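You operate a simulated robot arm through the tools that you are given. There is no shell and no other tool.

You run a simulated robot arm. Do the job below in one go: nothing can be reset, and whatever is moved stays where it is left.

TASK
Ready the table for the square: level it by level knob one.
Fine: free the lock to begin and lock it again; stand the square on the level plate; leave level knob two as it is. Set down upright: steel square. Where these are worked on the way, their far stop is far enough and under half their travel is too little: lock of the level table.

Only the result counts: the job must be done as asked and must still hold three seconds after the hand-in. Knocking over, shifting, dropping, spilling or breaking anything else fails it.

THE ROBOT
A 6-joint arm with a two-finger gripper, fixed in place. Base frame: the origin is on the floor under the middle of its stand, x ahead of it, y to its left, z up. Lengths are in mm, angles in rad, forces in N, time in s.
It reaches about 940 mm from its shoulder. Its first joint turns from -2.897 to 2.897 rad. Payload 2.54 kg.
The TCP is the grasp point between the finger pads, 30 mm short of the fingertips. In the tool frame z runs along the fingers and y along their closing line. The gripper opens to 116 mm; its body begins 95 mm behind the TCP.
Orientation is told as [roll, pitch, yaw] about the base's x, y, z axes, in that order, counted from this pose: with the fingers straight down and closing along the base's y, the tool's x points along the base's -x, its y along +y and its z along -z.

THE INTERFACE
- The arm moves only by the tool drive_tool. Its argument "rows" is a list of rows, each a list of 7 numbers: the shift along the tool's x, y, z in units of 150 mm (1.0 is 150 mm), then the turn, a rotation vector about the tool's x, y, z in units of 60 degrees (1.0 is 60 degrees), then the gripper command, from -1 (fully open) to 1 (shut), values between in proportion. In form: [[tx, ty, tz, rx, ry, rz, gripper], ...]. A call has 1 to 20 rows; each row is the pose to reach, as a shift and turn from the pose commanded when the call began, along the tool's axes at that moment. A call with a number of a shift or a turn outside -1 to 1 is refused whole. A row lasts 0.2 s, in which the tool goes at most 50 mm and 0.15 rad; a call with a longer step from one row to the next is refused whole, and so is a gripper value outside its range. Where a pose cannot be reached the arm comes as near as it can. A force on the tool above 60 N (or 10 N above the force at the start of the call, whichever is more), or a blocked arm, ends the call early, and 0.2 s more pass. Each finger travels about 72 mm/s and halts on what it meets, pressing with about 45 N; the grip force reading is that of the motor and also rises with nothing between the fingers. The clock runs only during rows and for 0.2 s after the last one: add rows that repeat a pose to give the fingers time. It gives the time, the measured TCP pose, the force on the tool (base axes), the opening and the grip force at its end, in the units of the frame above (readings bear some noise), with the torque about the TCP (base axes, N m) and any sound that the robot's microphone picked up.
- Cameras (640 x 400 px; columns grow to the right, rows downward): "scene" is fixed at [401.4, 500.5, 1576.6]; the picture's right is [0.55, 0.83, 0.00], its down [0.70, -0.46, -0.55] and it looks along [-0.46, 0.30, -0.84] (base axes); focal length 320 px, centre (320, 200). "wrist" rides on the gripper at [69, -15, -122] in the tool frame; the picture's right is [0.22, 0.98, 0.00], its down [-0.83, 0.18, -0.53] and it looks along [-0.52, 0.12, 0.85] (tool axes); focal length 251 px, centre (320, 200). There is no depth. A picture from a camera that has moved, and an enlarged one, comes with that camera's place and axes in the base frame and with its lens.
- camera(camera): a new picture of that camera. It takes no simulated time.
- close_up(camera, box): a new picture of the part [left, top, right, bottom] of that camera's present view, enlarged. It takes no simulated time.
- finish_job(): hands the job in; it is judged then, once.

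Nothing tells you positions but the pictures and the camera data. Unless the task says otherwise, let go and move clear before handing in.

The tools are called after "Request:" as a command line: name --pt "numbers of a row" for each row, then --argument value for the rest, lists and objects as JSON in quotes. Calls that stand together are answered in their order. drive_tool: Moves the arm, as the interface text tells. Its arguments: {"type":"object","properties":{"rows":{"type":"array"}},"required":["rows"]} The other tools are called the same way: camera (camera) takes a picture; close_up (camera, box) takes an enlarged picture of a part of a camera's view; finish_job () hands the job in.

At the start:

```text
time_s: 0.0
ee_pos: [25.3, 522.2, 1207.8]
tcp_rot: [0.0, -0.001, 0.002]
wrist_force: [-0.3, 0.3, 0.5]
wrist_torque: [-0.04, 0.02, 0.02]
width: 116.0
gripper_force: 0.1
```

scene: 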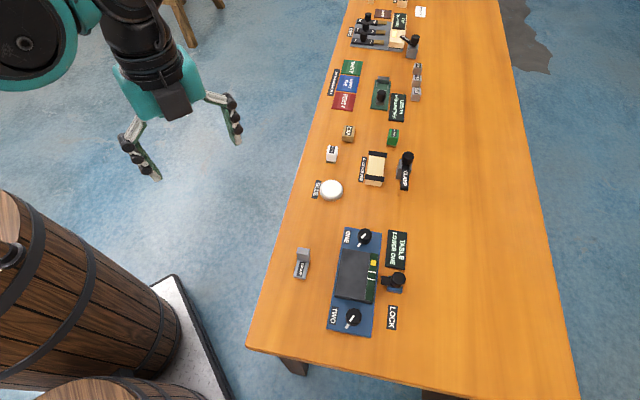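
wrist: 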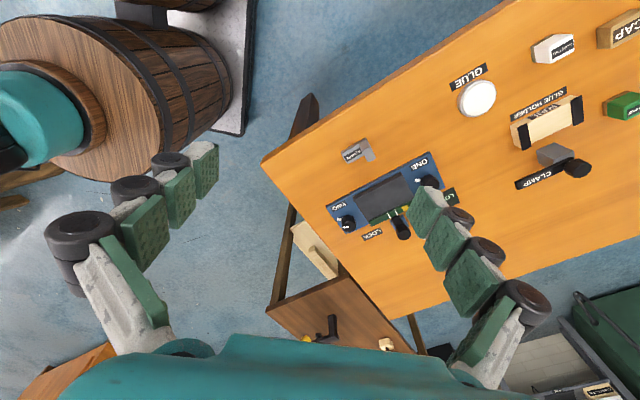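

The table holds several stations; the level table (blue, knobs ONE and TWO, lock lever) is at the near end with a grey square beside it. I'll look closer before moving.

Request:
close_up --camera "scene" --box '[280, 210, 440, 350]'

Request:
close_up --camera "scene" --box '[320, 220, 420, 290]'

Request:
close_up --camera "scene" --box '[320, 280, 420, 350]'

Request:
close_up --camera "wrist" --box '[320, 120, 480, 260]'

```text
2.86 times, centred on (360, 280) of scene
camera zoom: at [401.4, 500.5, 1576.6], right [0.55, 0.83, 0.0], down [0.7, -0.46, -0.55], along [-0.46, 0.3, -0.84], focal length 914 px, centre (206, -29)
```

zoom: 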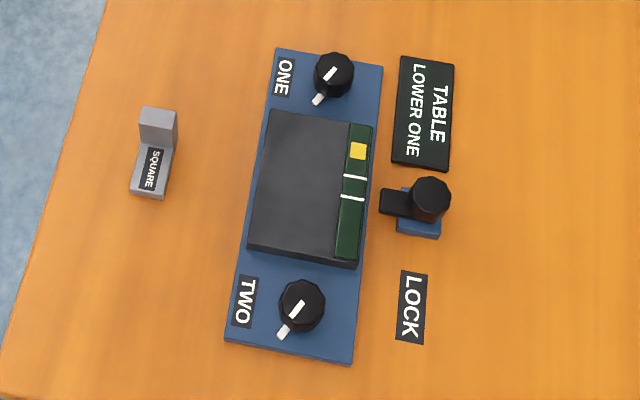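

```text
5.71 times, centred on (370, 255) of scene
camera zoom: at [401.4, 500.5, 1576.6], right [0.55, 0.83, 0.0], down [0.7, -0.46, -0.55], along [-0.46, 0.3, -0.84], focal length 1828 px, centre (34, -114)
```

zoom: 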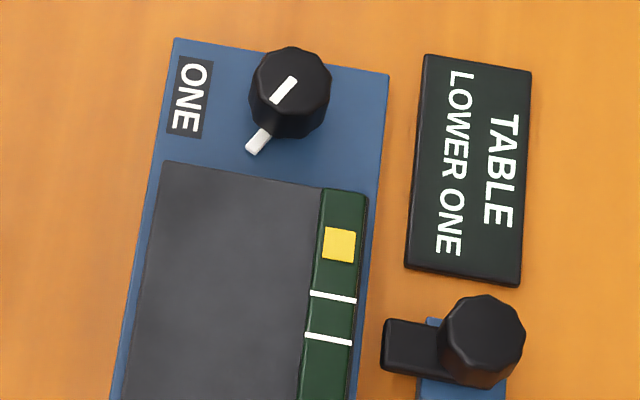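

```text
5.71 times, centred on (370, 315) of scene
camera zoom: at [401.4, 500.5, 1576.6], right [0.55, 0.83, 0.0], down [0.7, -0.46, -0.55], along [-0.46, 0.3, -0.84], focal length 1828 px, centre (34, -457)
```

zoom: 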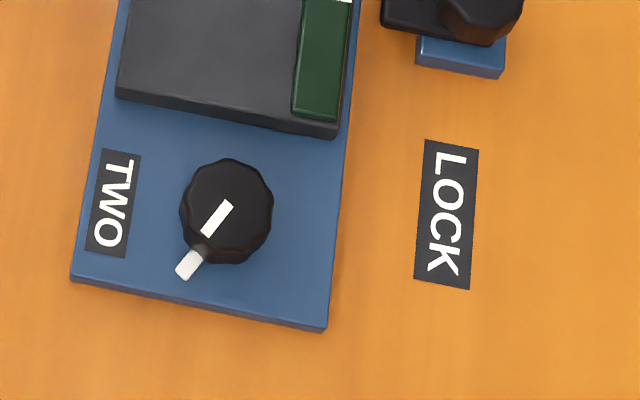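

```text
2.86 times, centred on (400, 190) of wrist
camera zoom: at [-43.2, 508.2, 1329.2], right [-0.22, 0.98, 0.0], down [0.83, 0.18, 0.53], along [0.52, 0.12, -0.85], focal length 718 px, centre (91, 229)
```

zoom: 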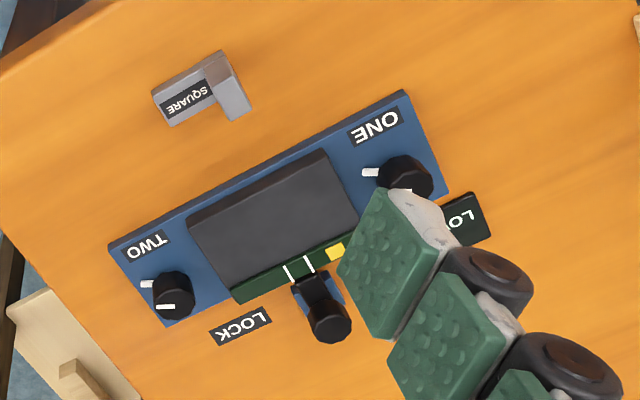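

The panel's top is at about z=818, centred near (225,724) and turned about 45°. Knob ONE is near (157,798), the lock near (292,790), and the square near (121,632). I'll bring the wrist camera closer for better measurements.

Request:
drive_tool --pt "-0.083 0.15 0.19 0 0 0 -1" --pt "-0.167 0.3 0.38 0 0 0 -1" --pt "-0.25 0.45 0.57 0 0 0 -1" --pt "-0.333 0.6 0.767 0 0 0 -1"

Request:
drive_tool --pt "-0.083 0.15 0.19 0 0 0 -1" --pt "-0.167 0.3 0.38 0 0 0 -1" --pt "-0.25 0.45 0.57 0 0 0 -1" --pt "-0.333 0.6 0.767 0 0 0 -1"

Request:
camera --camera "wrist"

Request:
camera --camera "scene"

```text
time_s: 1.0
ee_pos: [76.3, 610.2, 1095.4]
tcp_rot: [0.002, 0.0, 0.001]
wrist_force: [-0.9, -0.5, 0.6]
wrist_torque: [0.06, -0.03, -0.01]
width: 115.9
gripper_force: 0.1
```

```text
time_s: 2.0
ee_pos: [124.9, 706.3, 976.3]
tcp_rot: [0.002, -0.001, 0.001]
wrist_force: [-0.6, -0.2, -0.1]
wrist_torque: [0.01, 0.01, -0.02]
width: 115.9
gripper_force: 0.1
```

```text
taken
camera wrist: at [57.7, 690.4, 1097.2], right [-0.22, 0.98, 0.0], down [0.83, 0.18, 0.53], along [0.52, 0.12, -0.85], focal length 251 px, centre (320, 200)
```

wrist: 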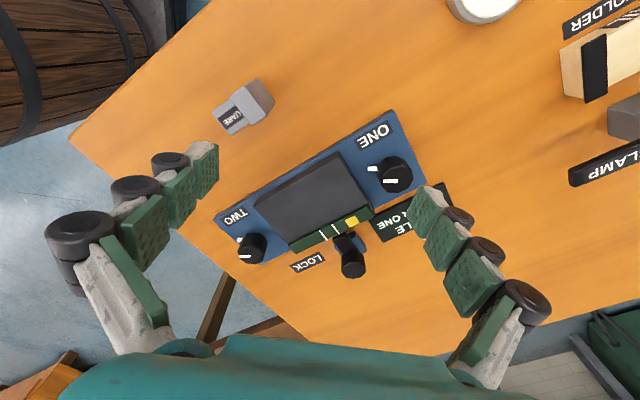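

```text
taken
```

scene: 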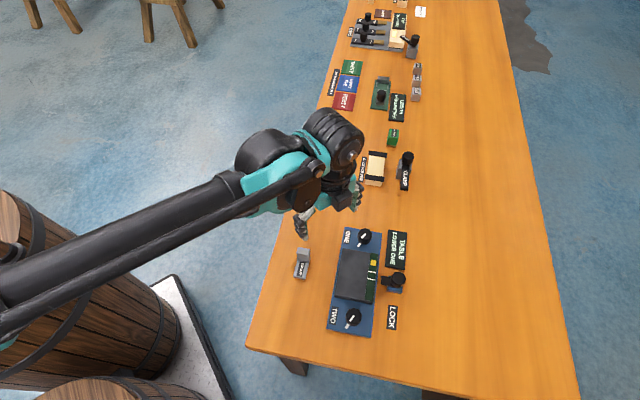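

Request:
close_up --camera "wrist" --box '[200, 100, 440, 280]'

Request:
close_up --camera "wrist" --box '[300, 190, 400, 290]'

Request:
close_up --camera "wrist" --box '[200, 70, 290, 140]'

Request:
close_up --camera "wrist" --box '[340, 110, 430, 220]'

```text
2.22 times, centred on (320, 190) of wrist
camera zoom: at [57.7, 690.4, 1097.2], right [-0.22, 0.98, 0.0], down [0.83, 0.18, 0.53], along [0.52, 0.12, -0.85], focal length 559 px, centre (320, 222)
```

zoom: 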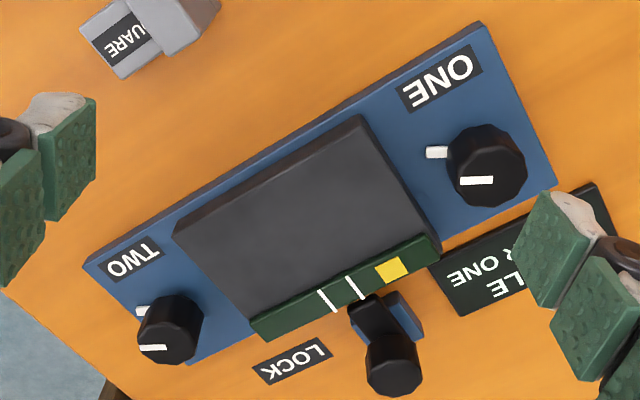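

```text
4.00 times, centred on (350, 240) of wrist
camera zoom: at [57.7, 690.4, 1097.2], right [-0.22, 0.98, 0.0], down [0.83, 0.18, 0.53], along [0.52, 0.12, -0.85], focal length 1006 px, centre (200, 40)
```

zoom: 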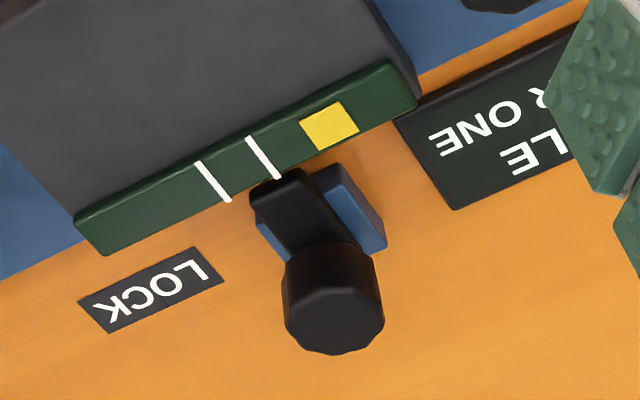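

```text
5.71 times, centred on (245, 105) of wrist
camera zoom: at [57.7, 690.4, 1097.2], right [-0.22, 0.98, 0.0], down [0.83, 0.18, 0.53], along [0.52, 0.12, -0.85], focal length 1437 px, centre (749, 743)
```

zoom: 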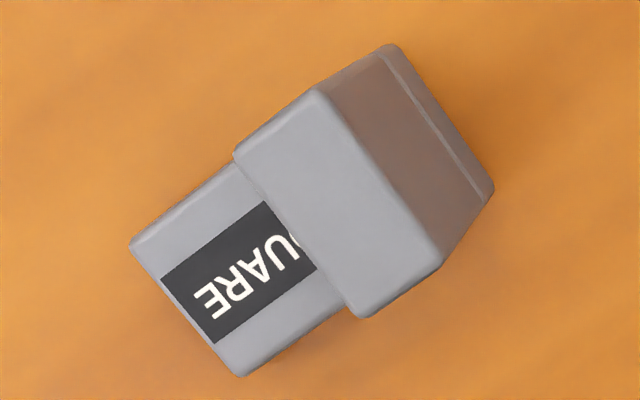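

```text
3.64 times, centred on (385, 165) of wrist
camera zoom: at [57.7, 690.4, 1097.2], right [-0.22, 0.98, 0.0], down [0.83, 0.18, 0.53], along [0.52, 0.12, -0.85], focal length 914 px, centre (84, 327)
```

zoom: 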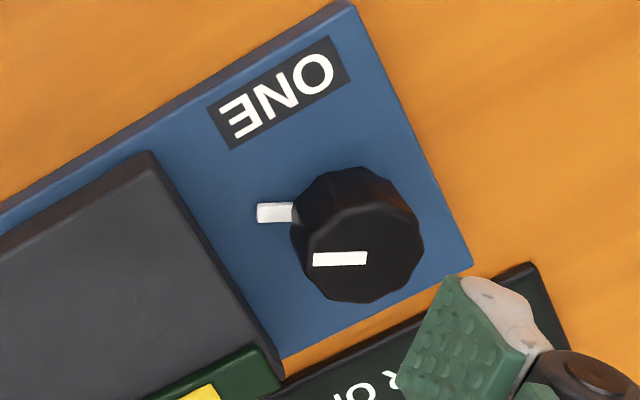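

The lock seems to be a black arm and knob over a small blue base. I need a side view to understand it, so I'll tilt the hand for a flatter look.

Request:
drive_tool --pt "0.052 0.072 0.1 0 -0.133 0 -1" --pt "0.104 0.144 0.2 0 -0.267 0 -1" --pt "0.156 0.216 0.3 0 -0.4 0 -1" --pt "0.208 0.288 0.4 0 -0.533 0 -1" --pt "0.26 0.36 0.507 0 -0.667 0 -1"

Request:
camera --camera "wrist"

```text
time_s: 3.2
ee_pos: [85.9, 757.1, 903.7]
tcp_rot: [0.002, -0.701, -0.003]
wrist_force: [0.9, -0.1, 0.9]
wrist_torque: [0.01, 0.04, -0.01]
width: 115.9
gripper_force: 0.1
```

```text
taken
camera wrist: at [-44.5, 742.6, 950.8], right [-0.16, 0.98, -0.14], down [0.29, 0.18, 0.94], along [0.94, 0.11, -0.31], focal length 251 px, centre (320, 200)
```

wrist: 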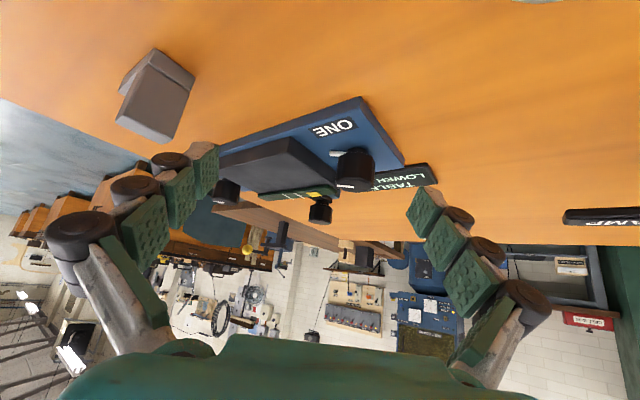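

Request:
close_up --camera "wrist" --box '[250, 130, 430, 240]'

Request:
close_up --camera "wrist" --box '[280, 170, 360, 230]'

Request:
close_up --camera "wrist" --box '[100, 30, 220, 150]'

```text
3.56 times, centred on (340, 185) of wrist
camera zoom: at [-44.5, 742.6, 950.8], right [-0.16, 0.98, -0.14], down [0.29, 0.18, 0.94], along [0.94, 0.11, -0.31], focal length 894 px, centre (249, 253)
```

zoom: 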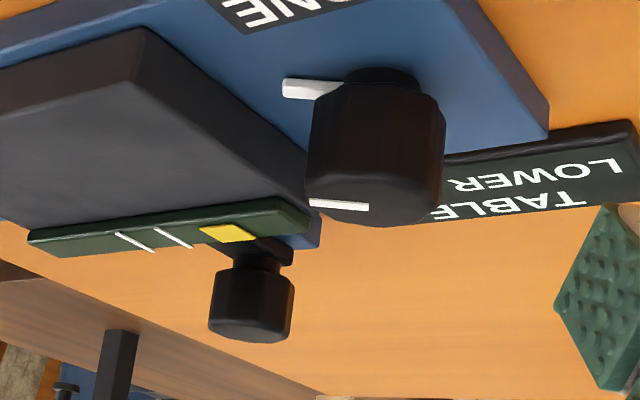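

```text
6.67 times, centred on (320, 200) of wrist
camera zoom: at [-44.5, 742.6, 950.8], right [-0.16, 0.98, -0.14], down [0.29, 0.18, 0.94], along [0.94, 0.11, -0.31], focal length 1676 px, centre (320, 200)
```

zoom: 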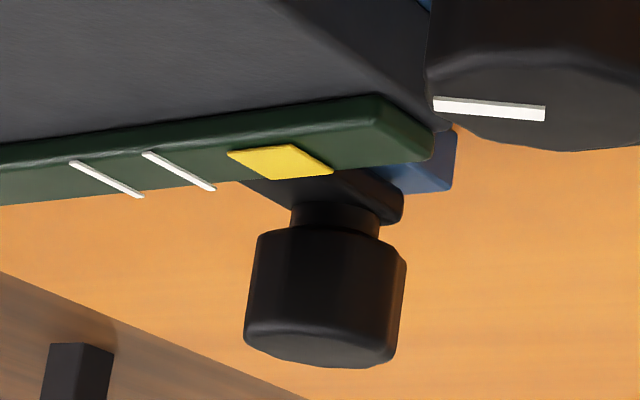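

```text
3.33 times, centred on (160, 90) of wrist
camera zoom: at [-44.5, 742.6, 950.8], right [-0.16, 0.98, -0.14], down [0.29, 0.18, 0.94], along [0.94, 0.11, -0.31], focal length 838 px, centre (853, 567)
```

zoom: 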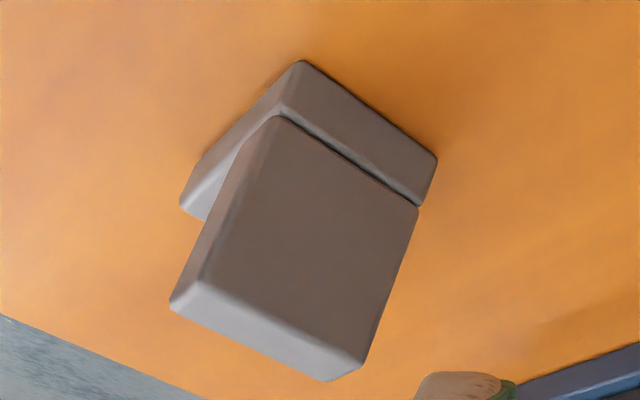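

The lock is a flat bar with an upright knob handle on the blue base. I'll look from the knob-ONE side to see whether it slides or swings.

Request:
drive_tool --pt "-0.075 0.057 -0.008 0 0.133 0 -1" --pt "-0.15 0.115 -0.016 0 0.267 0 -1" --pt "-0.225 0.172 -0.024 0 0.4 0 -1" --pt "-0.3 0.23 -0.033 0 0.533 0 -1" --pt "-0.375 0.287 -0.041 0 0.667 0 -1"

Request:
drive_tool --pt "-0.11 0.03 0 0 0 0.125 -1" --pt "-0.22 0.06 0 0 0 0.25 -1" --pt "-0.33 0.09 0 0 0 0.375 -1" --pt "-0.44 0.12 0 0 0 0.5 -1" --pt "-0.55 0.15 0 0 0 0.625 -1" --pt "-0.66 0.18 0 0 0 0.75 -1"

Request:
camera --camera "wrist"

```text
time_s: 4.4
ee_pos: [121.8, 801.6, 945.4]
tcp_rot: [0.002, 0.0, 0.002]
wrist_force: [-0.8, -0.3, -0.1]
wrist_torque: [0.01, -0.06, 0.03]
width: 115.8
gripper_force: 0.0
```

```text
time_s: 5.8
ee_pos: [225.0, 826.1, 943.9]
tcp_rot: [0.0, -0.001, -0.785]
wrist_force: [0.0, -0.3, 1.1]
wrist_torque: [0.01, -0.01, 0.01]
width: 116.2
gripper_force: 0.0
```

```text
taken
camera wrist: at [166.7, 865.4, 1064.1], right [0.54, 0.84, 0.0], down [0.71, -0.46, 0.53], along [0.45, -0.29, -0.85], focal length 251 px, centre (320, 200)
```

wrist: 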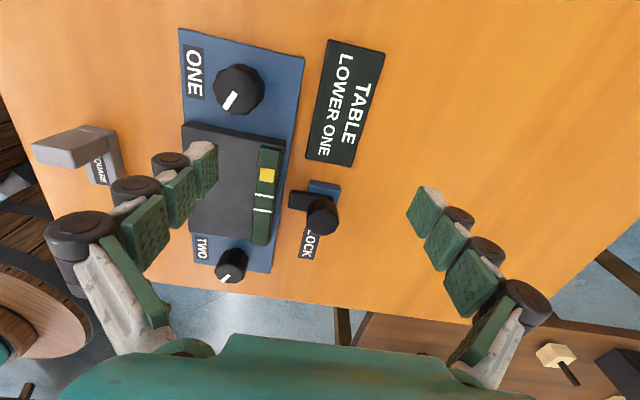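

Request:
close_up --camera "wrist" --box '[270, 160, 370, 260]'

Request:
close_up --camera "wrist" --box '[170, 20, 400, 180]'

```text
4.00 times, centred on (320, 210) of wrist
camera zoom: at [166.7, 865.4, 1064.1], right [0.54, 0.84, 0.0], down [0.71, -0.46, 0.53], along [0.45, -0.29, -0.85], focal length 1006 px, centre (320, 160)
```

zoom: 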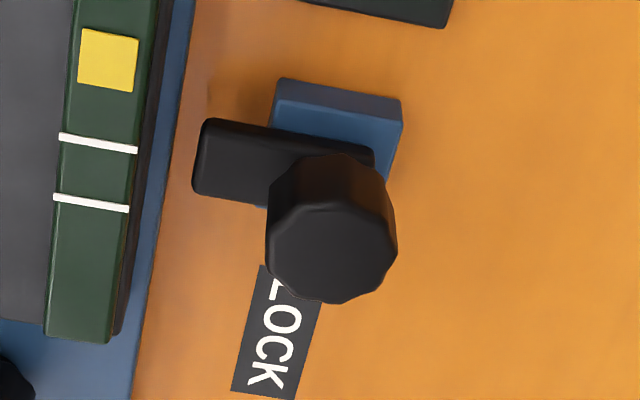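

```text
2.50 times, centred on (285, 100) of wrist
camera zoom: at [166.7, 865.4, 1064.1], right [0.54, 0.84, 0.0], down [0.71, -0.46, 0.53], along [0.45, -0.29, -0.85], focal length 629 px, centre (408, 450)
```

zoom: 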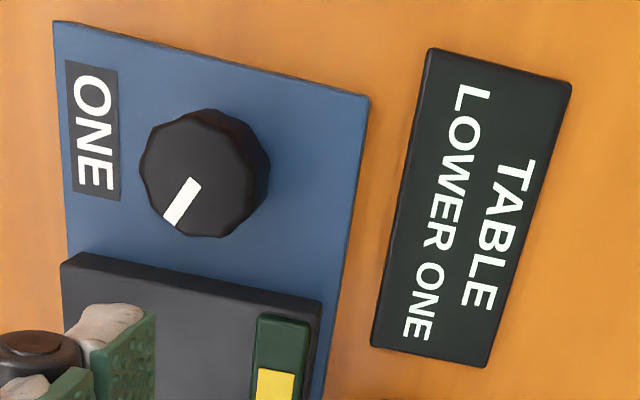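

Request:
close_up --camera "wrist" --box '[285, 175, 345, 215]'

Request:
close_up --camera "scene" --box '[375, 260, 415, 300]'

Request:
close_up --camera "scene" --box '[340, 60, 430, 210]'

```text
10.00 times, centred on (315, 195) of wrist
camera zoom: at [166.7, 865.4, 1064.1], right [0.54, 0.84, 0.0], down [0.71, -0.46, 0.53], along [0.45, -0.29, -0.85], focal length 2514 px, centre (370, 250)
```

zoom: 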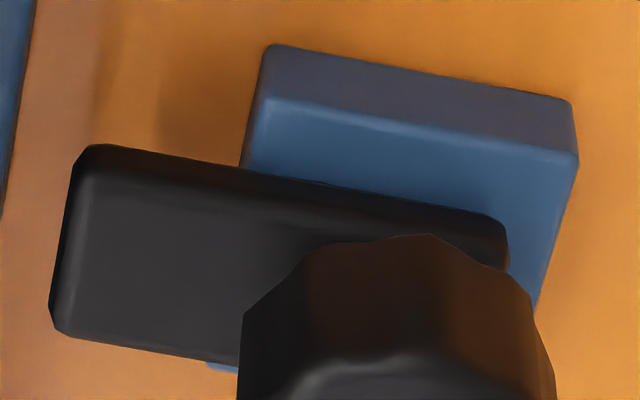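

```text
10.00 times, centred on (395, 280) of scene
camera zoom: at [401.4, 500.5, 1576.6], right [0.55, 0.83, 0.0], down [0.7, -0.46, -0.55], along [-0.46, 0.3, -0.84], focal length 3199 px, centre (-430, -600)
```

zoom: 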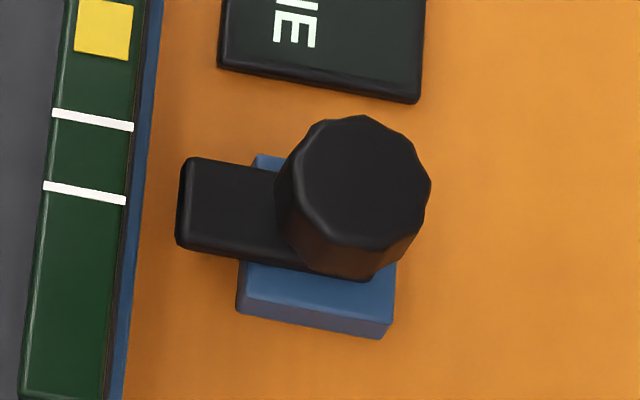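

```text
2.67 times, centred on (385, 135) of scene
camera zoom: at [401.4, 500.5, 1576.6], right [0.55, 0.83, 0.0], down [0.7, -0.46, -0.55], along [-0.46, 0.3, -0.84], focal length 853 px, centre (147, 373)
```

zoom: 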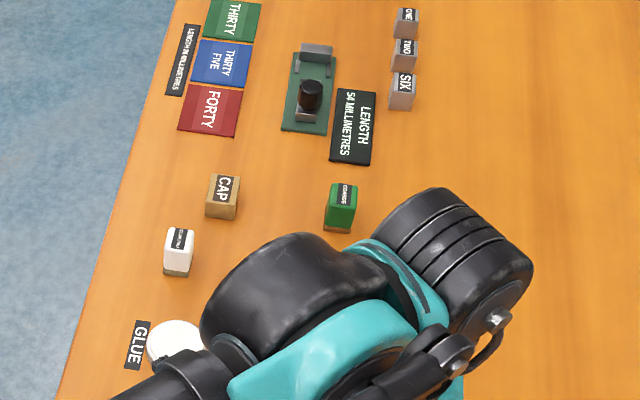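

Request:
camera --camera "scene"

Request:
close_up --camera "scene" --box '[320, 180, 440, 300]'

```text
taken
```

scene: 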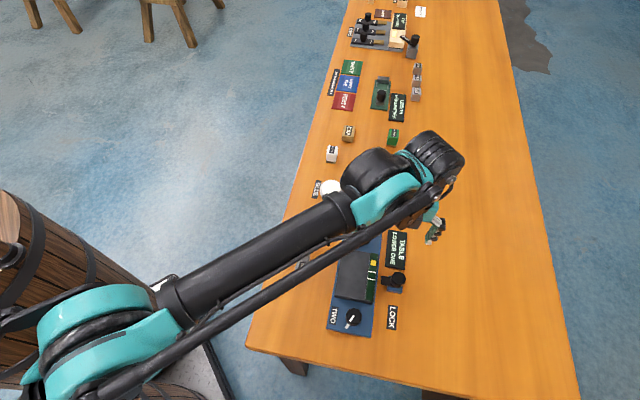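

```text
3.33 times, centred on (380, 240) of scene
camera zoom: at [401.4, 500.5, 1576.6], right [0.55, 0.83, 0.0], down [0.7, -0.46, -0.55], along [-0.46, 0.3, -0.84], focal length 1066 px, centre (120, 67)
```

zoom: 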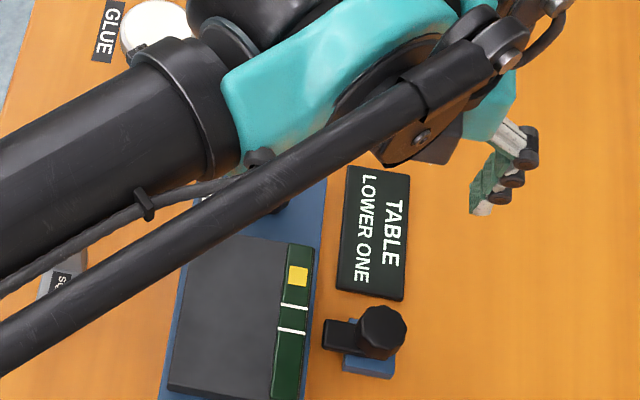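

The lock knob sits right over the centre of its square base at about (292,790). So the lock most likely turns about a vertical axis, with the bar as its wing. I'll move above it with the fingers closing along the panel's long axis.

Request:
drive_tool --pt "-0.08 0.024 0 0 0 -0.125 -1" --pt "-0.16 0.049 0 0 0 -0.25 -1" --pt "-0.243 0.073 0 0 0 -0.375 -1" --pt "-0.323 0.097 0 0 0 -0.5 -1" --pt "-0.404 0.122 0 0 0 -0.625 -1" --pt "-0.485 0.146 0 0 0 -0.75 -1"

Request:
drive_tool --pt "0 0 0 0 0 -0.125 -0.6" --pt "0 0 0 0 0 -0.25 -0.4" --pt "0 0 0 0 0 -0.375 -0.2" --pt "0 0 0 0 0 -0.5 -0.1" --pt "0 0 0 0 0 -0.625 -0.05" --pt "0 0 0 0 0 -0.75 -0.05"

Request:
camera --camera "wrist"

Request:
camera --camera "scene"

```text
time_s: 7.2
ee_pos: [290.3, 792.3, 943.3]
tcp_rot: [0.001, 0.0, 0.003]
wrist_force: [-1.0, 1.1, -0.6]
wrist_torque: [0.03, 0.01, 0.02]
width: 116.0
gripper_force: 0.1
```

```text
time_s: 8.6
ee_pos: [291.9, 789.9, 943.0]
tcp_rot: [0.0, 0.001, 0.788]
wrist_force: [-1.6, -0.1, 0.5]
wrist_torque: [-0.01, 0.02, -0.01]
width: 61.0
gripper_force: 0.0
```

```text
taken
camera wrist: at [254.3, 731.3, 1064.6], right [-0.84, 0.54, 0.0], down [0.45, 0.71, 0.53], along [0.29, 0.45, -0.85], focal length 251 px, centre (320, 200)
```

wrist: 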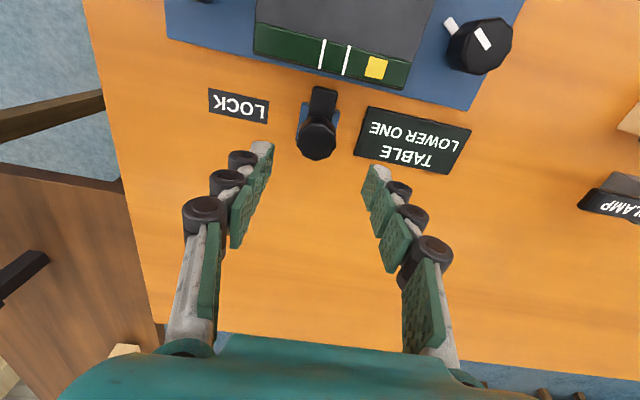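

```text
taken
```

scene: 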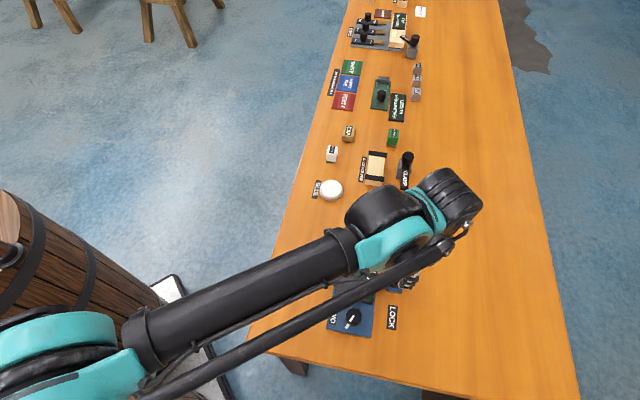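

Request:
close_up --camera "wrist" --box '[260, 70, 380, 180]'

```text
3.64 times, centred on (320, 125) of wrist
camera zoom: at [254.3, 731.3, 1064.6], right [-0.84, 0.54, 0.0], down [0.45, 0.71, 0.53], along [0.29, 0.45, -0.85], focal length 914 px, centre (320, 473)
```

zoom: 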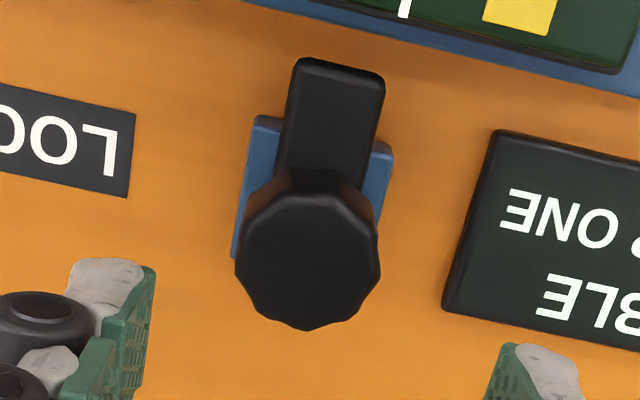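

Request:
drive_tool --pt "0.005 -0.005 0.15 0 0 0 -0.05" --pt "0.01 -0.011 0.3 0 0 0 -0.05" --pt "0.0147 -0.0165 0.457 0 0 0 -0.05"

Request:
camera --camera "wrist"

Request:
close_up --camera "wrist" --box '[220, 80, 420, 220]'

```text
time_s: 9.4
ee_pos: [290.8, 788.6, 874.1]
tcp_rot: [0.0, 0.0, 0.786]
wrist_force: [0.3, -0.4, 0.6]
wrist_torque: [-0.01, -0.02, -0.01]
width: 60.9
gripper_force: 0.0
```

```text
taken
camera wrist: at [254.2, 729.3, 996.0], right [-0.84, 0.54, 0.0], down [0.46, 0.71, 0.53], along [0.29, 0.45, -0.85], focal length 251 px, centre (320, 200)
```

wrist: 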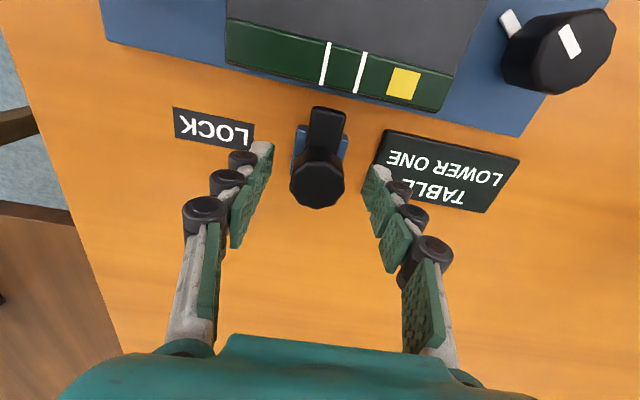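

```text
2.86 times, centred on (320, 150) of wrist
camera zoom: at [254.2, 729.3, 996.0], right [-0.84, 0.54, 0.0], down [0.46, 0.71, 0.53], along [0.29, 0.45, -0.85], focal length 718 px, centre (320, 343)
```

zoom: 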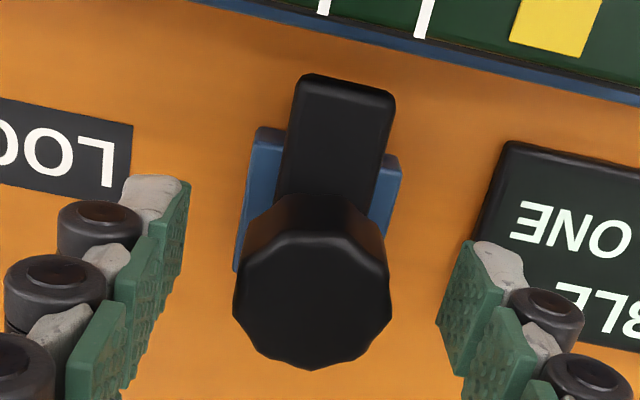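

The fingers straddle the lock knob and are centred on it to within about 1 mm. I'll close on it.

Request:
drive_tool --pt "0 0 0 0 0 0 0.3" --pt "0 0 0 0 0 0 1" --pt "0 0 0 0 0 0 1" --pt "0 0 0 0 0 0 1"

```text
time_s: 10.4
ee_pos: [292.7, 788.4, 874.8]
tcp_rot: [-0.003, 0.0, 0.785]
wrist_force: [8.5, -22.7, -12.7]
wrist_torque: [-0.55, -0.04, 0.02]
width: 31.0
gripper_force: 45.1
```

Request:
drive_tool --pt "0 0 0 0 0 0.06 1" --pt "0 0 0 0 0 0.12 1" --pt "0 0 0 0 0 0.18 1"

Request:
close_up --camera "wrist" --box '[220, 80, 420, 220]'

```text
time_s: 11.2
ee_pos: [294.1, 787.7, 874.0]
tcp_rot: [-0.001, 0.0, 0.595]
wrist_force: [21.7, -12.9, -16.4]
wrist_torque: [-0.25, -0.71, 0.02]
width: 30.5
gripper_force: 45.4
```

```text
2.86 times, centred on (320, 150) of wrist
camera zoom: at [245.8, 737.2, 994.9], right [-0.72, 0.69, 0.0], down [0.58, 0.61, 0.54], along [0.37, 0.39, -0.84], focal length 718 px, centre (320, 343)
```

zoom: 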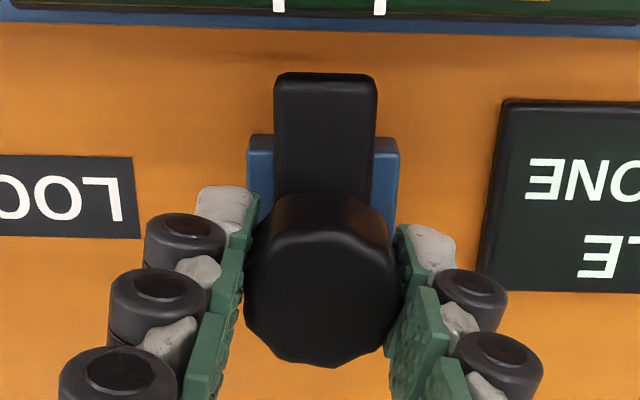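

The bar did not turn with the hand, so it may slide along its length instead. I'll try a small pull away from the plate and watch the force.

Request:
drive_tool --pt "-0.02 0.0038 0 0 0 0 1" --pt "-0.039 0.0076 0 0 0 0 1" --pt "-0.0523 0.0101 0 0 0 0 1"

Request:
close_up --camera "wrist" --box '[220, 80, 420, 220]'

```text
time_s: 12.0
ee_pos: [295.7, 790.8, 877.0]
tcp_rot: [-0.003, 0.003, 0.597]
wrist_force: [6.7, -57.4, -7.3]
wrist_torque: [-1.54, -0.04, 0.25]
width: 30.4
gripper_force: 45.0
```

```text
2.86 times, centred on (320, 150) of wrist
camera zoom: at [249.5, 740.5, 997.9], right [-0.73, 0.69, 0.0], down [0.58, 0.62, 0.53], along [0.37, 0.38, -0.85], focal length 718 px, centre (320, 343)
```

zoom: 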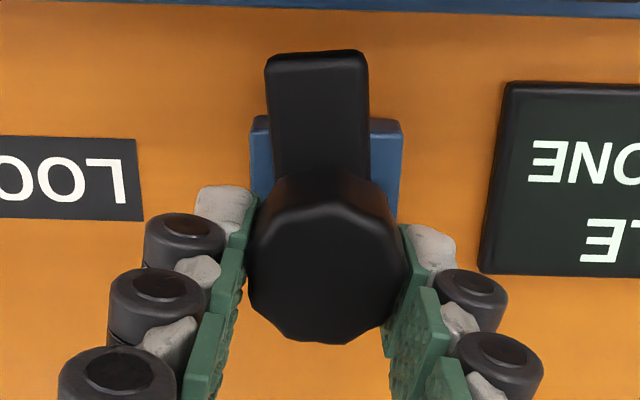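

The pull turned the bar slightly: its plate end moved toward the TWO side, so the lock does pivot and opens anticlockwise from above. I'll recentre on the knob and turn that way.

Request:
drive_tool --pt "0.024 -0.012 0 0 0 0 1" --pt "0.048 -0.024 0 0 0 0 1" --pt "0.048 -0.024 0 0 0 -0.08 1" --pt "0.048 -0.024 0 0 0 -0.16 1" --pt "0.048 -0.024 0 0 0 -0.24 1" --pt "0.048 -0.024 0 0 0 -0.32 1" --pt "0.048 -0.024 0 0 0 -0.4 1"

Request:
close_up --camera "wrist" --box '[220, 80, 420, 220]'

```text
time_s: 13.6
ee_pos: [292.3, 787.9, 874.6]
tcp_rot: [0.002, 0.0, 1.019]
wrist_force: [5.2, 25.8, -8.0]
wrist_torque: [0.99, -0.37, 0.01]
width: 29.9
gripper_force: 45.1
```

```text
2.86 times, centred on (320, 150) of wrist
camera zoom: at [270.4, 721.4, 995.4], right [-0.94, 0.33, 0.0], down [0.28, 0.8, 0.53], along [0.18, 0.5, -0.85], focal length 718 px, centre (320, 343)
```

zoom: 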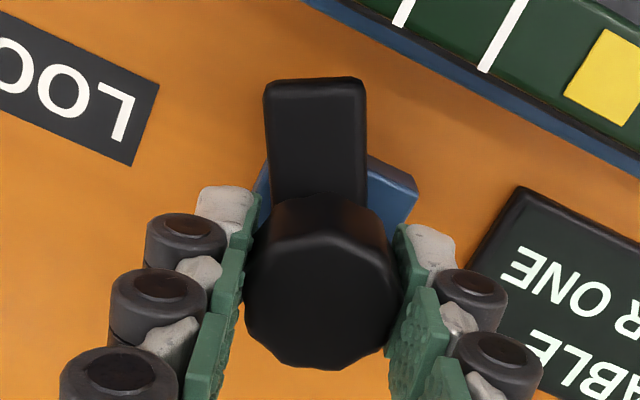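

The lock bar turns freely anticlockwise with the hand. I'll keep turning toward its far stop.

Request:
drive_tool --pt "-0.012 0 0 0 0 -0.1 1" --pt "-0.012 0 0 0 0 -0.2 1" --pt "-0.012 0 0 0 0 -0.3 1" --pt "-0.012 0 0 0 0 -0.4 1" --pt "-0.012 0 0 0 0 -0.5 1" --pt "-0.012 0 0 0 0 -0.6 1"

Request:
close_up --camera "wrist" --box '[220, 80, 420, 220]'

Request:
close_up --camera "scene" --box '[330, 220, 430, 320]'

```text
time_s: 15.0
ee_pos: [292.0, 787.7, 876.4]
tcp_rot: [-0.001, 0.002, 1.647]
wrist_force: [-23.0, -19.7, -23.8]
wrist_torque: [-0.56, 0.55, -0.04]
width: 30.6
gripper_force: 45.3
```

```text
2.86 times, centred on (320, 150) of wrist
camera zoom: at [313.5, 721.0, 995.8], right [-0.96, -0.29, 0.0], down [-0.24, 0.81, 0.53], along [-0.15, 0.51, -0.85], focal length 718 px, centre (320, 343)
```

zoom: 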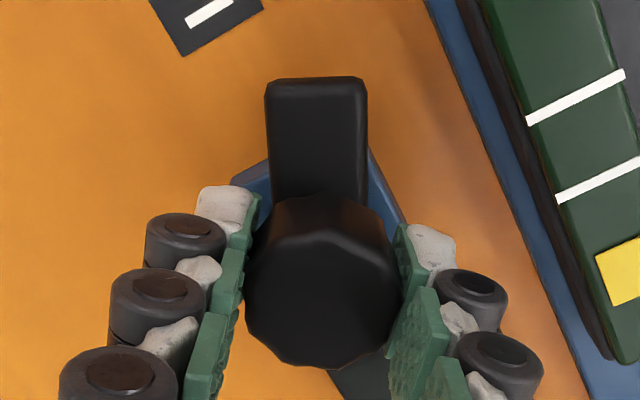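

```text
4.00 times, centred on (380, 270) of scene
camera zoom: at [401.4, 500.5, 1576.6], right [0.55, 0.83, 0.0], down [0.7, -0.46, -0.55], along [-0.46, 0.3, -0.84], focal length 1280 px, centre (80, -80)
```

zoom: 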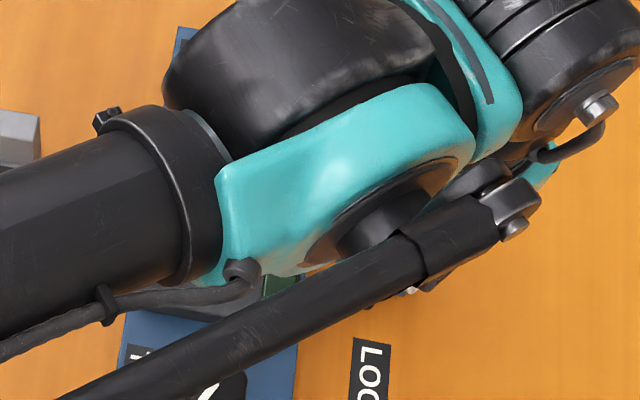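

Request:
drive_tool --pt "0.008 0.011 0.007 0 0 -0.1 1" --pt "0.008 0.011 0.007 0 0 -0.2 1" --pt "0.008 0.011 0.007 0 0 -0.3 1" --pt "0.008 0.011 0.007 0 0 -0.4 1" --pt "0.008 0.011 0.007 0 0 -0.5 1" --pt "0.008 0.011 0.007 0 0 -0.6 1"

Request:
close_up --camera "wrist" --box '[220, 80, 420, 220]'

```text
time_s: 16.4
ee_pos: [292.5, 786.8, 872.8]
tcp_rot: [0.0, 0.001, 2.275]
wrist_force: [-12.4, -6.3, 1.6]
wrist_torque: [-0.31, 0.17, -0.58]
width: 30.5
gripper_force: 45.5
```

```text
2.86 times, centred on (320, 150) of wrist
camera zoom: at [349.7, 744.0, 994.4], right [-0.61, -0.8, 0.0], down [-0.67, 0.51, 0.53], along [-0.42, 0.32, -0.85], focal length 718 px, centre (320, 343)
```

zoom: 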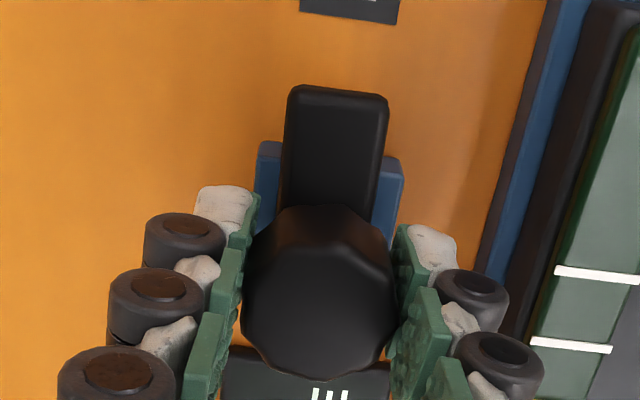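

The bar has turned 90° and now points at the LOCK label. The torque rose there, so this is the far stop. I'll open slightly and lift straight off.

Request:
drive_tool --pt "0 0 0 0 0 0 0.28" --pt "0 0 0 0 0 0 0.28" --pt "0 0 0 0 0 0 0.28"

Request:
drive_tool --pt "0 0 -0.15 0 0 0 0.28" --pt "0 0 -0.35 0 0 0 0.28" --pt "0 0 -0.6 0 0 0 0.28"

Request:
camera --camera "wrist"

```text
time_s: 17.2
ee_pos: [293.2, 786.4, 872.8]
tcp_rot: [0.0, 0.0, 2.272]
wrist_force: [-0.3, -0.6, 0.5]
wrist_torque: [-0.01, 0.01, -0.01]
width: 41.8
gripper_force: 0.0
```

```text
time_s: 18.0
ee_pos: [291.1, 788.2, 964.7]
tcp_rot: [0.001, 0.001, 2.273]
wrist_force: [0.7, 0.0, -0.2]
wrist_torque: [0.0, -0.02, 0.0]
width: 41.7
gripper_force: 0.0
```

```text
taken
camera wrist: at [349.4, 744.7, 1086.3], right [-0.61, -0.79, 0.0], down [-0.67, 0.51, 0.53], along [-0.42, 0.32, -0.85], focal length 251 px, centre (320, 200)
```

wrist: 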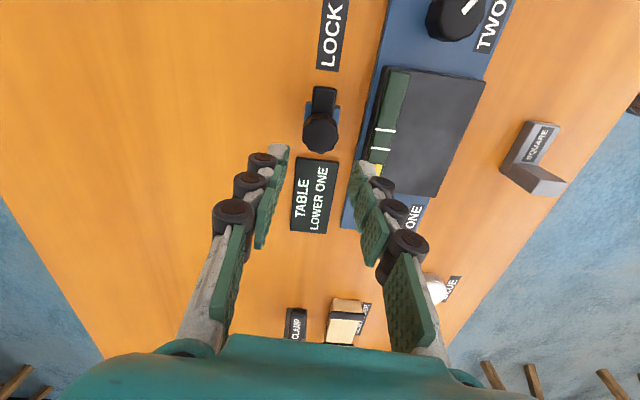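

The lock bar is freed at its far stop. Next is knob ONE at about (159,795). I'll turn the hand so the wrist camera also sees the gauge past the knob.

Request:
drive_tool --pt "-0.088 0.093 0.03 0 0 0.14 0.1" --pt "-0.177 0.186 0.06 0 0 0.28 0" --pt "-0.265 0.279 0.1 0 0 0.42 -0.07" --pt "-0.353 0.371 0.13 0 0 0.56 -0.07" --pt "-0.441 0.464 0.16 0 0 0.7 -0.07" --pt "-0.53 0.557 0.19 0 0 0.84 -0.07" --pt "-0.618 0.65 0.227 0 0 0.98 -0.07"

Request:
drive_tool --pt "0 0 0 0 0 0.14 -0.07" --pt "0 0 0 0 0 0.28 -0.07" --pt "0 0 0 0 0 0.42 -0.07" --pt "0 0 0 0 0 0.56 -0.07" --pt "0 0 0 0 0 0.7 -0.07" --pt "0 0 0 0 0 0.84 -0.07" --pt "0 0 0 0 0 0.98 -0.07"

Request:
drive_tool --pt "0 0 0 0 0 0.14 -0.07" --pt "0 0 0 0 0 0.28 -0.07" --pt "0 0 0 0 0 0.42 -0.07" --pt "0 0 0 0 0 0.56 -0.07" --pt "0 0 0 0 0 0.7 -0.07" --pt "0 0 0 0 0 0.84 -0.07" --pt "0 0 0 0 0 0.96 -0.07"

Request:
camera --camera "wrist"

Request:
camera --camera "scene"

```text
time_s: 19.6
ee_pos: [156.5, 795.1, 929.1]
tcp_rot: [0.001, 0.0, 1.245]
wrist_force: [-0.3, 0.5, -0.6]
wrist_torque: [0.02, 0.05, 0.0]
width: 62.0
gripper_force: 0.1
```

```text
time_s: 21.2
ee_pos: [157.4, 794.6, 930.4]
tcp_rot: [0.0, 0.0, 0.219]
wrist_force: [0.6, -0.1, 0.2]
wrist_torque: [-0.02, 0.04, 0.01]
width: 61.9
gripper_force: 0.1
```

```text
time_s: 22.8
ee_pos: [157.0, 795.2, 929.3]
tcp_rot: [-0.001, -0.001, -0.787]
wrist_force: [0.2, 0.5, 0.2]
wrist_torque: [0.0, 0.02, -0.04]
width: 61.9
gripper_force: 0.0
```

```text
taken
camera wrist: at [99.4, 833.6, 1050.2], right [0.54, 0.84, 0.0], down [0.71, -0.46, 0.53], along [0.45, -0.29, -0.85], focal length 251 px, centre (320, 200)
```

wrist: 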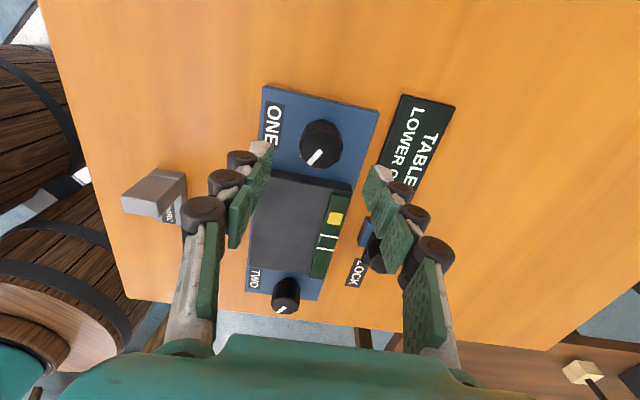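

```text
taken
```

scene: 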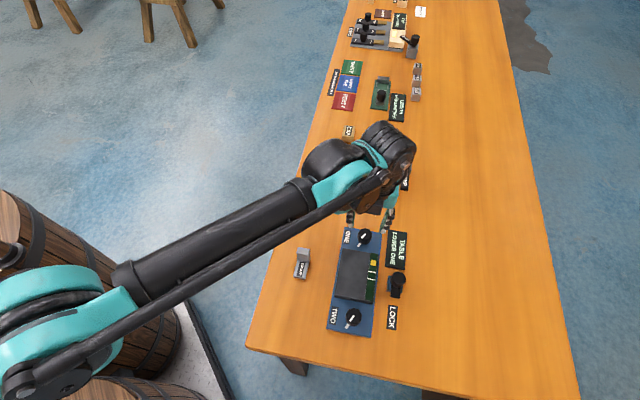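

Request:
close_up --camera "wrist" --box '[260, 80, 390, 190]'

Request:
close_up --camera "scene" --box '[325, 220, 425, 320]'

```text
3.64 times, centred on (325, 135) of wrist
camera zoom: at [99.4, 833.6, 1050.2], right [0.54, 0.84, 0.0], down [0.71, -0.46, 0.53], along [0.45, -0.29, -0.85], focal length 914 px, centre (302, 436)
```

zoom: 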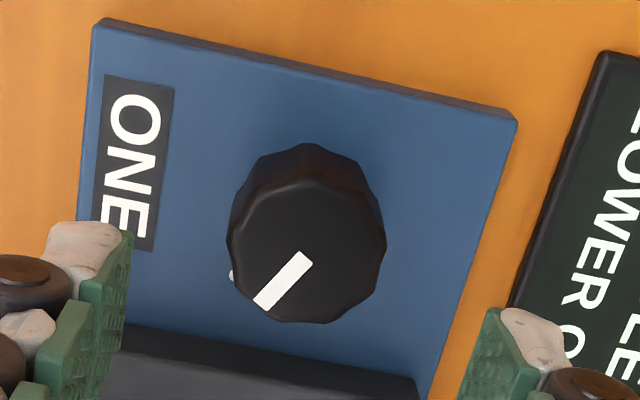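

```text
4.00 times, centred on (375, 270) of scene
camera zoom: at [401.4, 500.5, 1576.6], right [0.55, 0.83, 0.0], down [0.7, -0.46, -0.55], along [-0.46, 0.3, -0.84], focal length 1280 px, centre (100, -80)
```

zoom: 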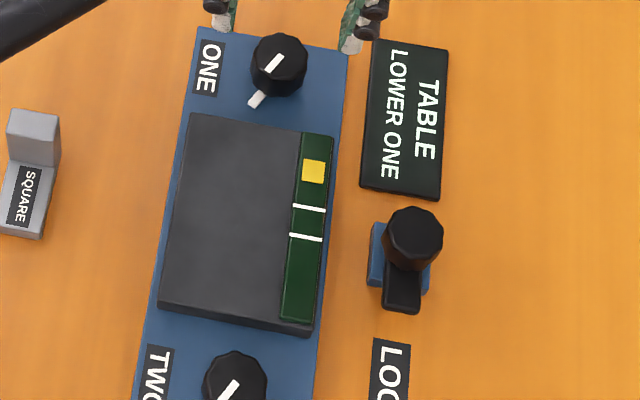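

Request:
drive_tool --pt "-0.003 0.003 0.14 0 0 0 -0.07" --pt "-0.006 0.006 0.28 0 0 0 -0.07" --pt "-0.0075 0.0095 0.415 0 0 0 -0.07"

Request:
close_up --camera "wrist" --box '[220, 80, 420, 220]'

Request:
camera --camera "wrist"

```text
time_s: 23.6
ee_pos: [159.4, 796.3, 866.4]
tcp_rot: [0.0, 0.001, -0.784]
wrist_force: [0.5, -0.5, 0.0]
wrist_torque: [-0.01, 0.0, 0.01]
width: 62.0
gripper_force: 0.0
```

```text
2.86 times, centred on (320, 150) of wrist
camera zoom: at [100.7, 834.4, 987.5], right [0.54, 0.84, 0.0], down [0.71, -0.46, 0.53], along [0.45, -0.29, -0.85], focal length 718 px, centre (320, 343)
```

zoom: 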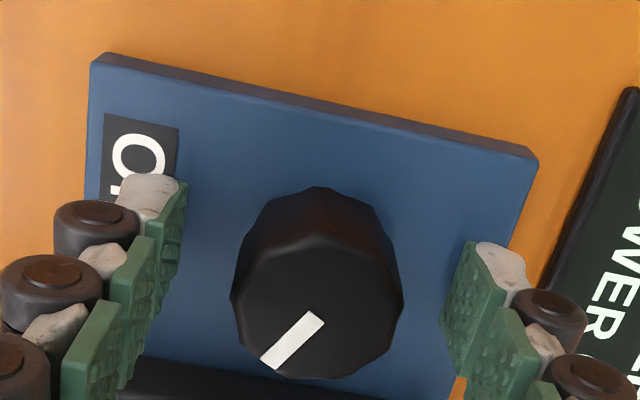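

```text
taken
camera wrist: at [100.7, 834.4, 987.5], right [0.54, 0.84, 0.0], down [0.71, -0.46, 0.53], along [0.45, -0.29, -0.85], focal length 251 px, centre (320, 200)
```

wrist: 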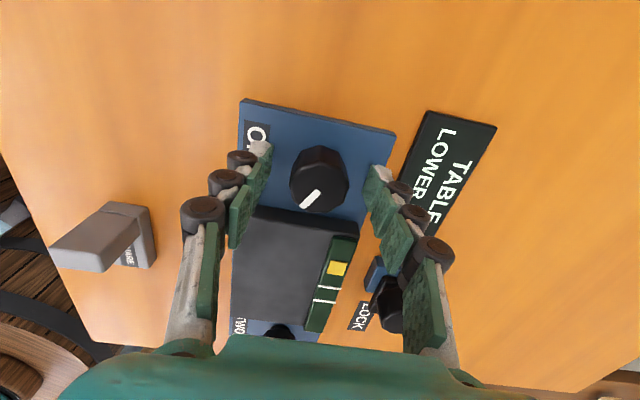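

Knob ONE is centred between the fingers. I'll close on it.

Request:
drive_tool --pt "0 0 0 0 0 0 0.3" --pt "0 0 0 0 0 0 1" --pt "0 0 0 0 0 0 1" --pt "0 0 0 0 0 0 1"

Request:
camera --camera "wrist"

Request:
close_up --camera "scene" --box '[325, 220, 425, 320]'

```text
time_s: 24.6
ee_pos: [158.1, 795.8, 866.3]
tcp_rot: [-0.001, 0.0, -0.783]
wrist_force: [-3.2, -9.5, -6.7]
wrist_torque: [-0.42, 0.04, -0.03]
width: 33.0
gripper_force: 45.2
```

```text
taken
camera wrist: at [100.3, 834.2, 987.4], right [0.54, 0.84, 0.0], down [0.71, -0.46, 0.53], along [0.45, -0.29, -0.85], focal length 251 px, centre (320, 200)
```

wrist: 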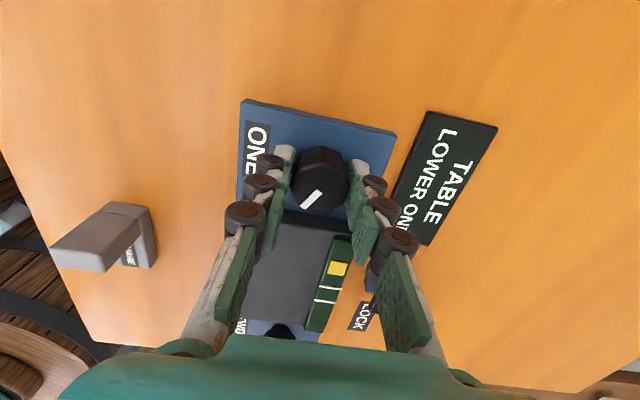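

```text
4.00 times, centred on (375, 270) of scene
camera zoom: at [401.4, 500.5, 1576.6], right [0.55, 0.83, 0.0], down [0.7, -0.46, -0.55], along [-0.46, 0.3, -0.84], focal length 1280 px, centre (100, -80)
```

zoom: 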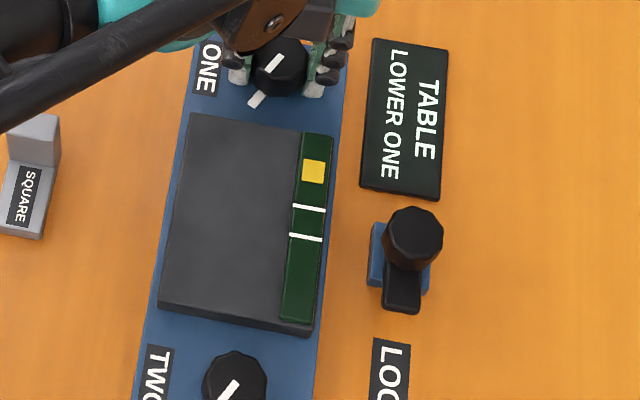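

Request:
drive_tool --pt "0 0 0 0 0 -0.08 1" --pt "0 0 0 0 0 -0.16 1" --pt "0 0 0 0 0 -0.24 1" --pt "0 0 0 0 0 -0.24 1"

Request:
close_up --camera "scene" --box '[325, 220, 425, 320]'

Request:
camera --camera "wrist"

```text
time_s: 25.6
ee_pos: [157.8, 795.9, 867.0]
tcp_rot: [0.003, 0.002, -0.532]
wrist_force: [-13.7, 3.4, -0.1]
wrist_torque: [-0.01, 0.12, 0.0]
width: 33.2
gripper_force: 44.6
```

```text
4.00 times, centred on (375, 270) of scene
camera zoom: at [401.4, 500.5, 1576.6], right [0.55, 0.83, 0.0], down [0.7, -0.46, -0.55], along [-0.46, 0.3, -0.84], focal length 1280 px, centre (100, -80)
```

zoom: 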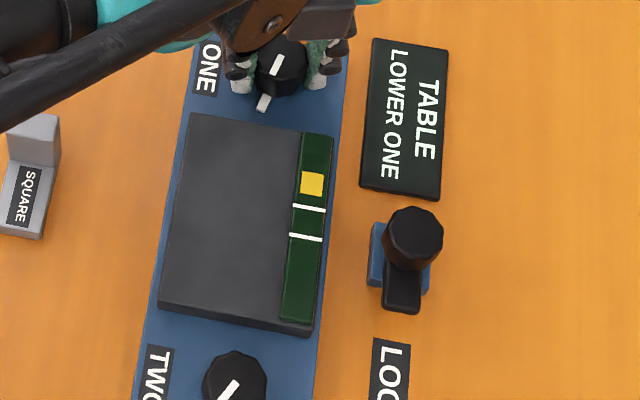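

```text
taken
camera wrist: at [92.6, 817.7, 987.5], right [0.31, 0.95, 0.0], down [0.8, -0.26, 0.53], along [0.51, -0.16, -0.85], focal length 251 px, centre (320, 200)
```

wrist: 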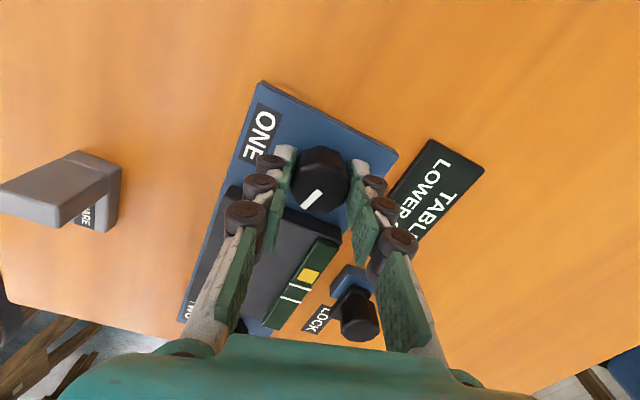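

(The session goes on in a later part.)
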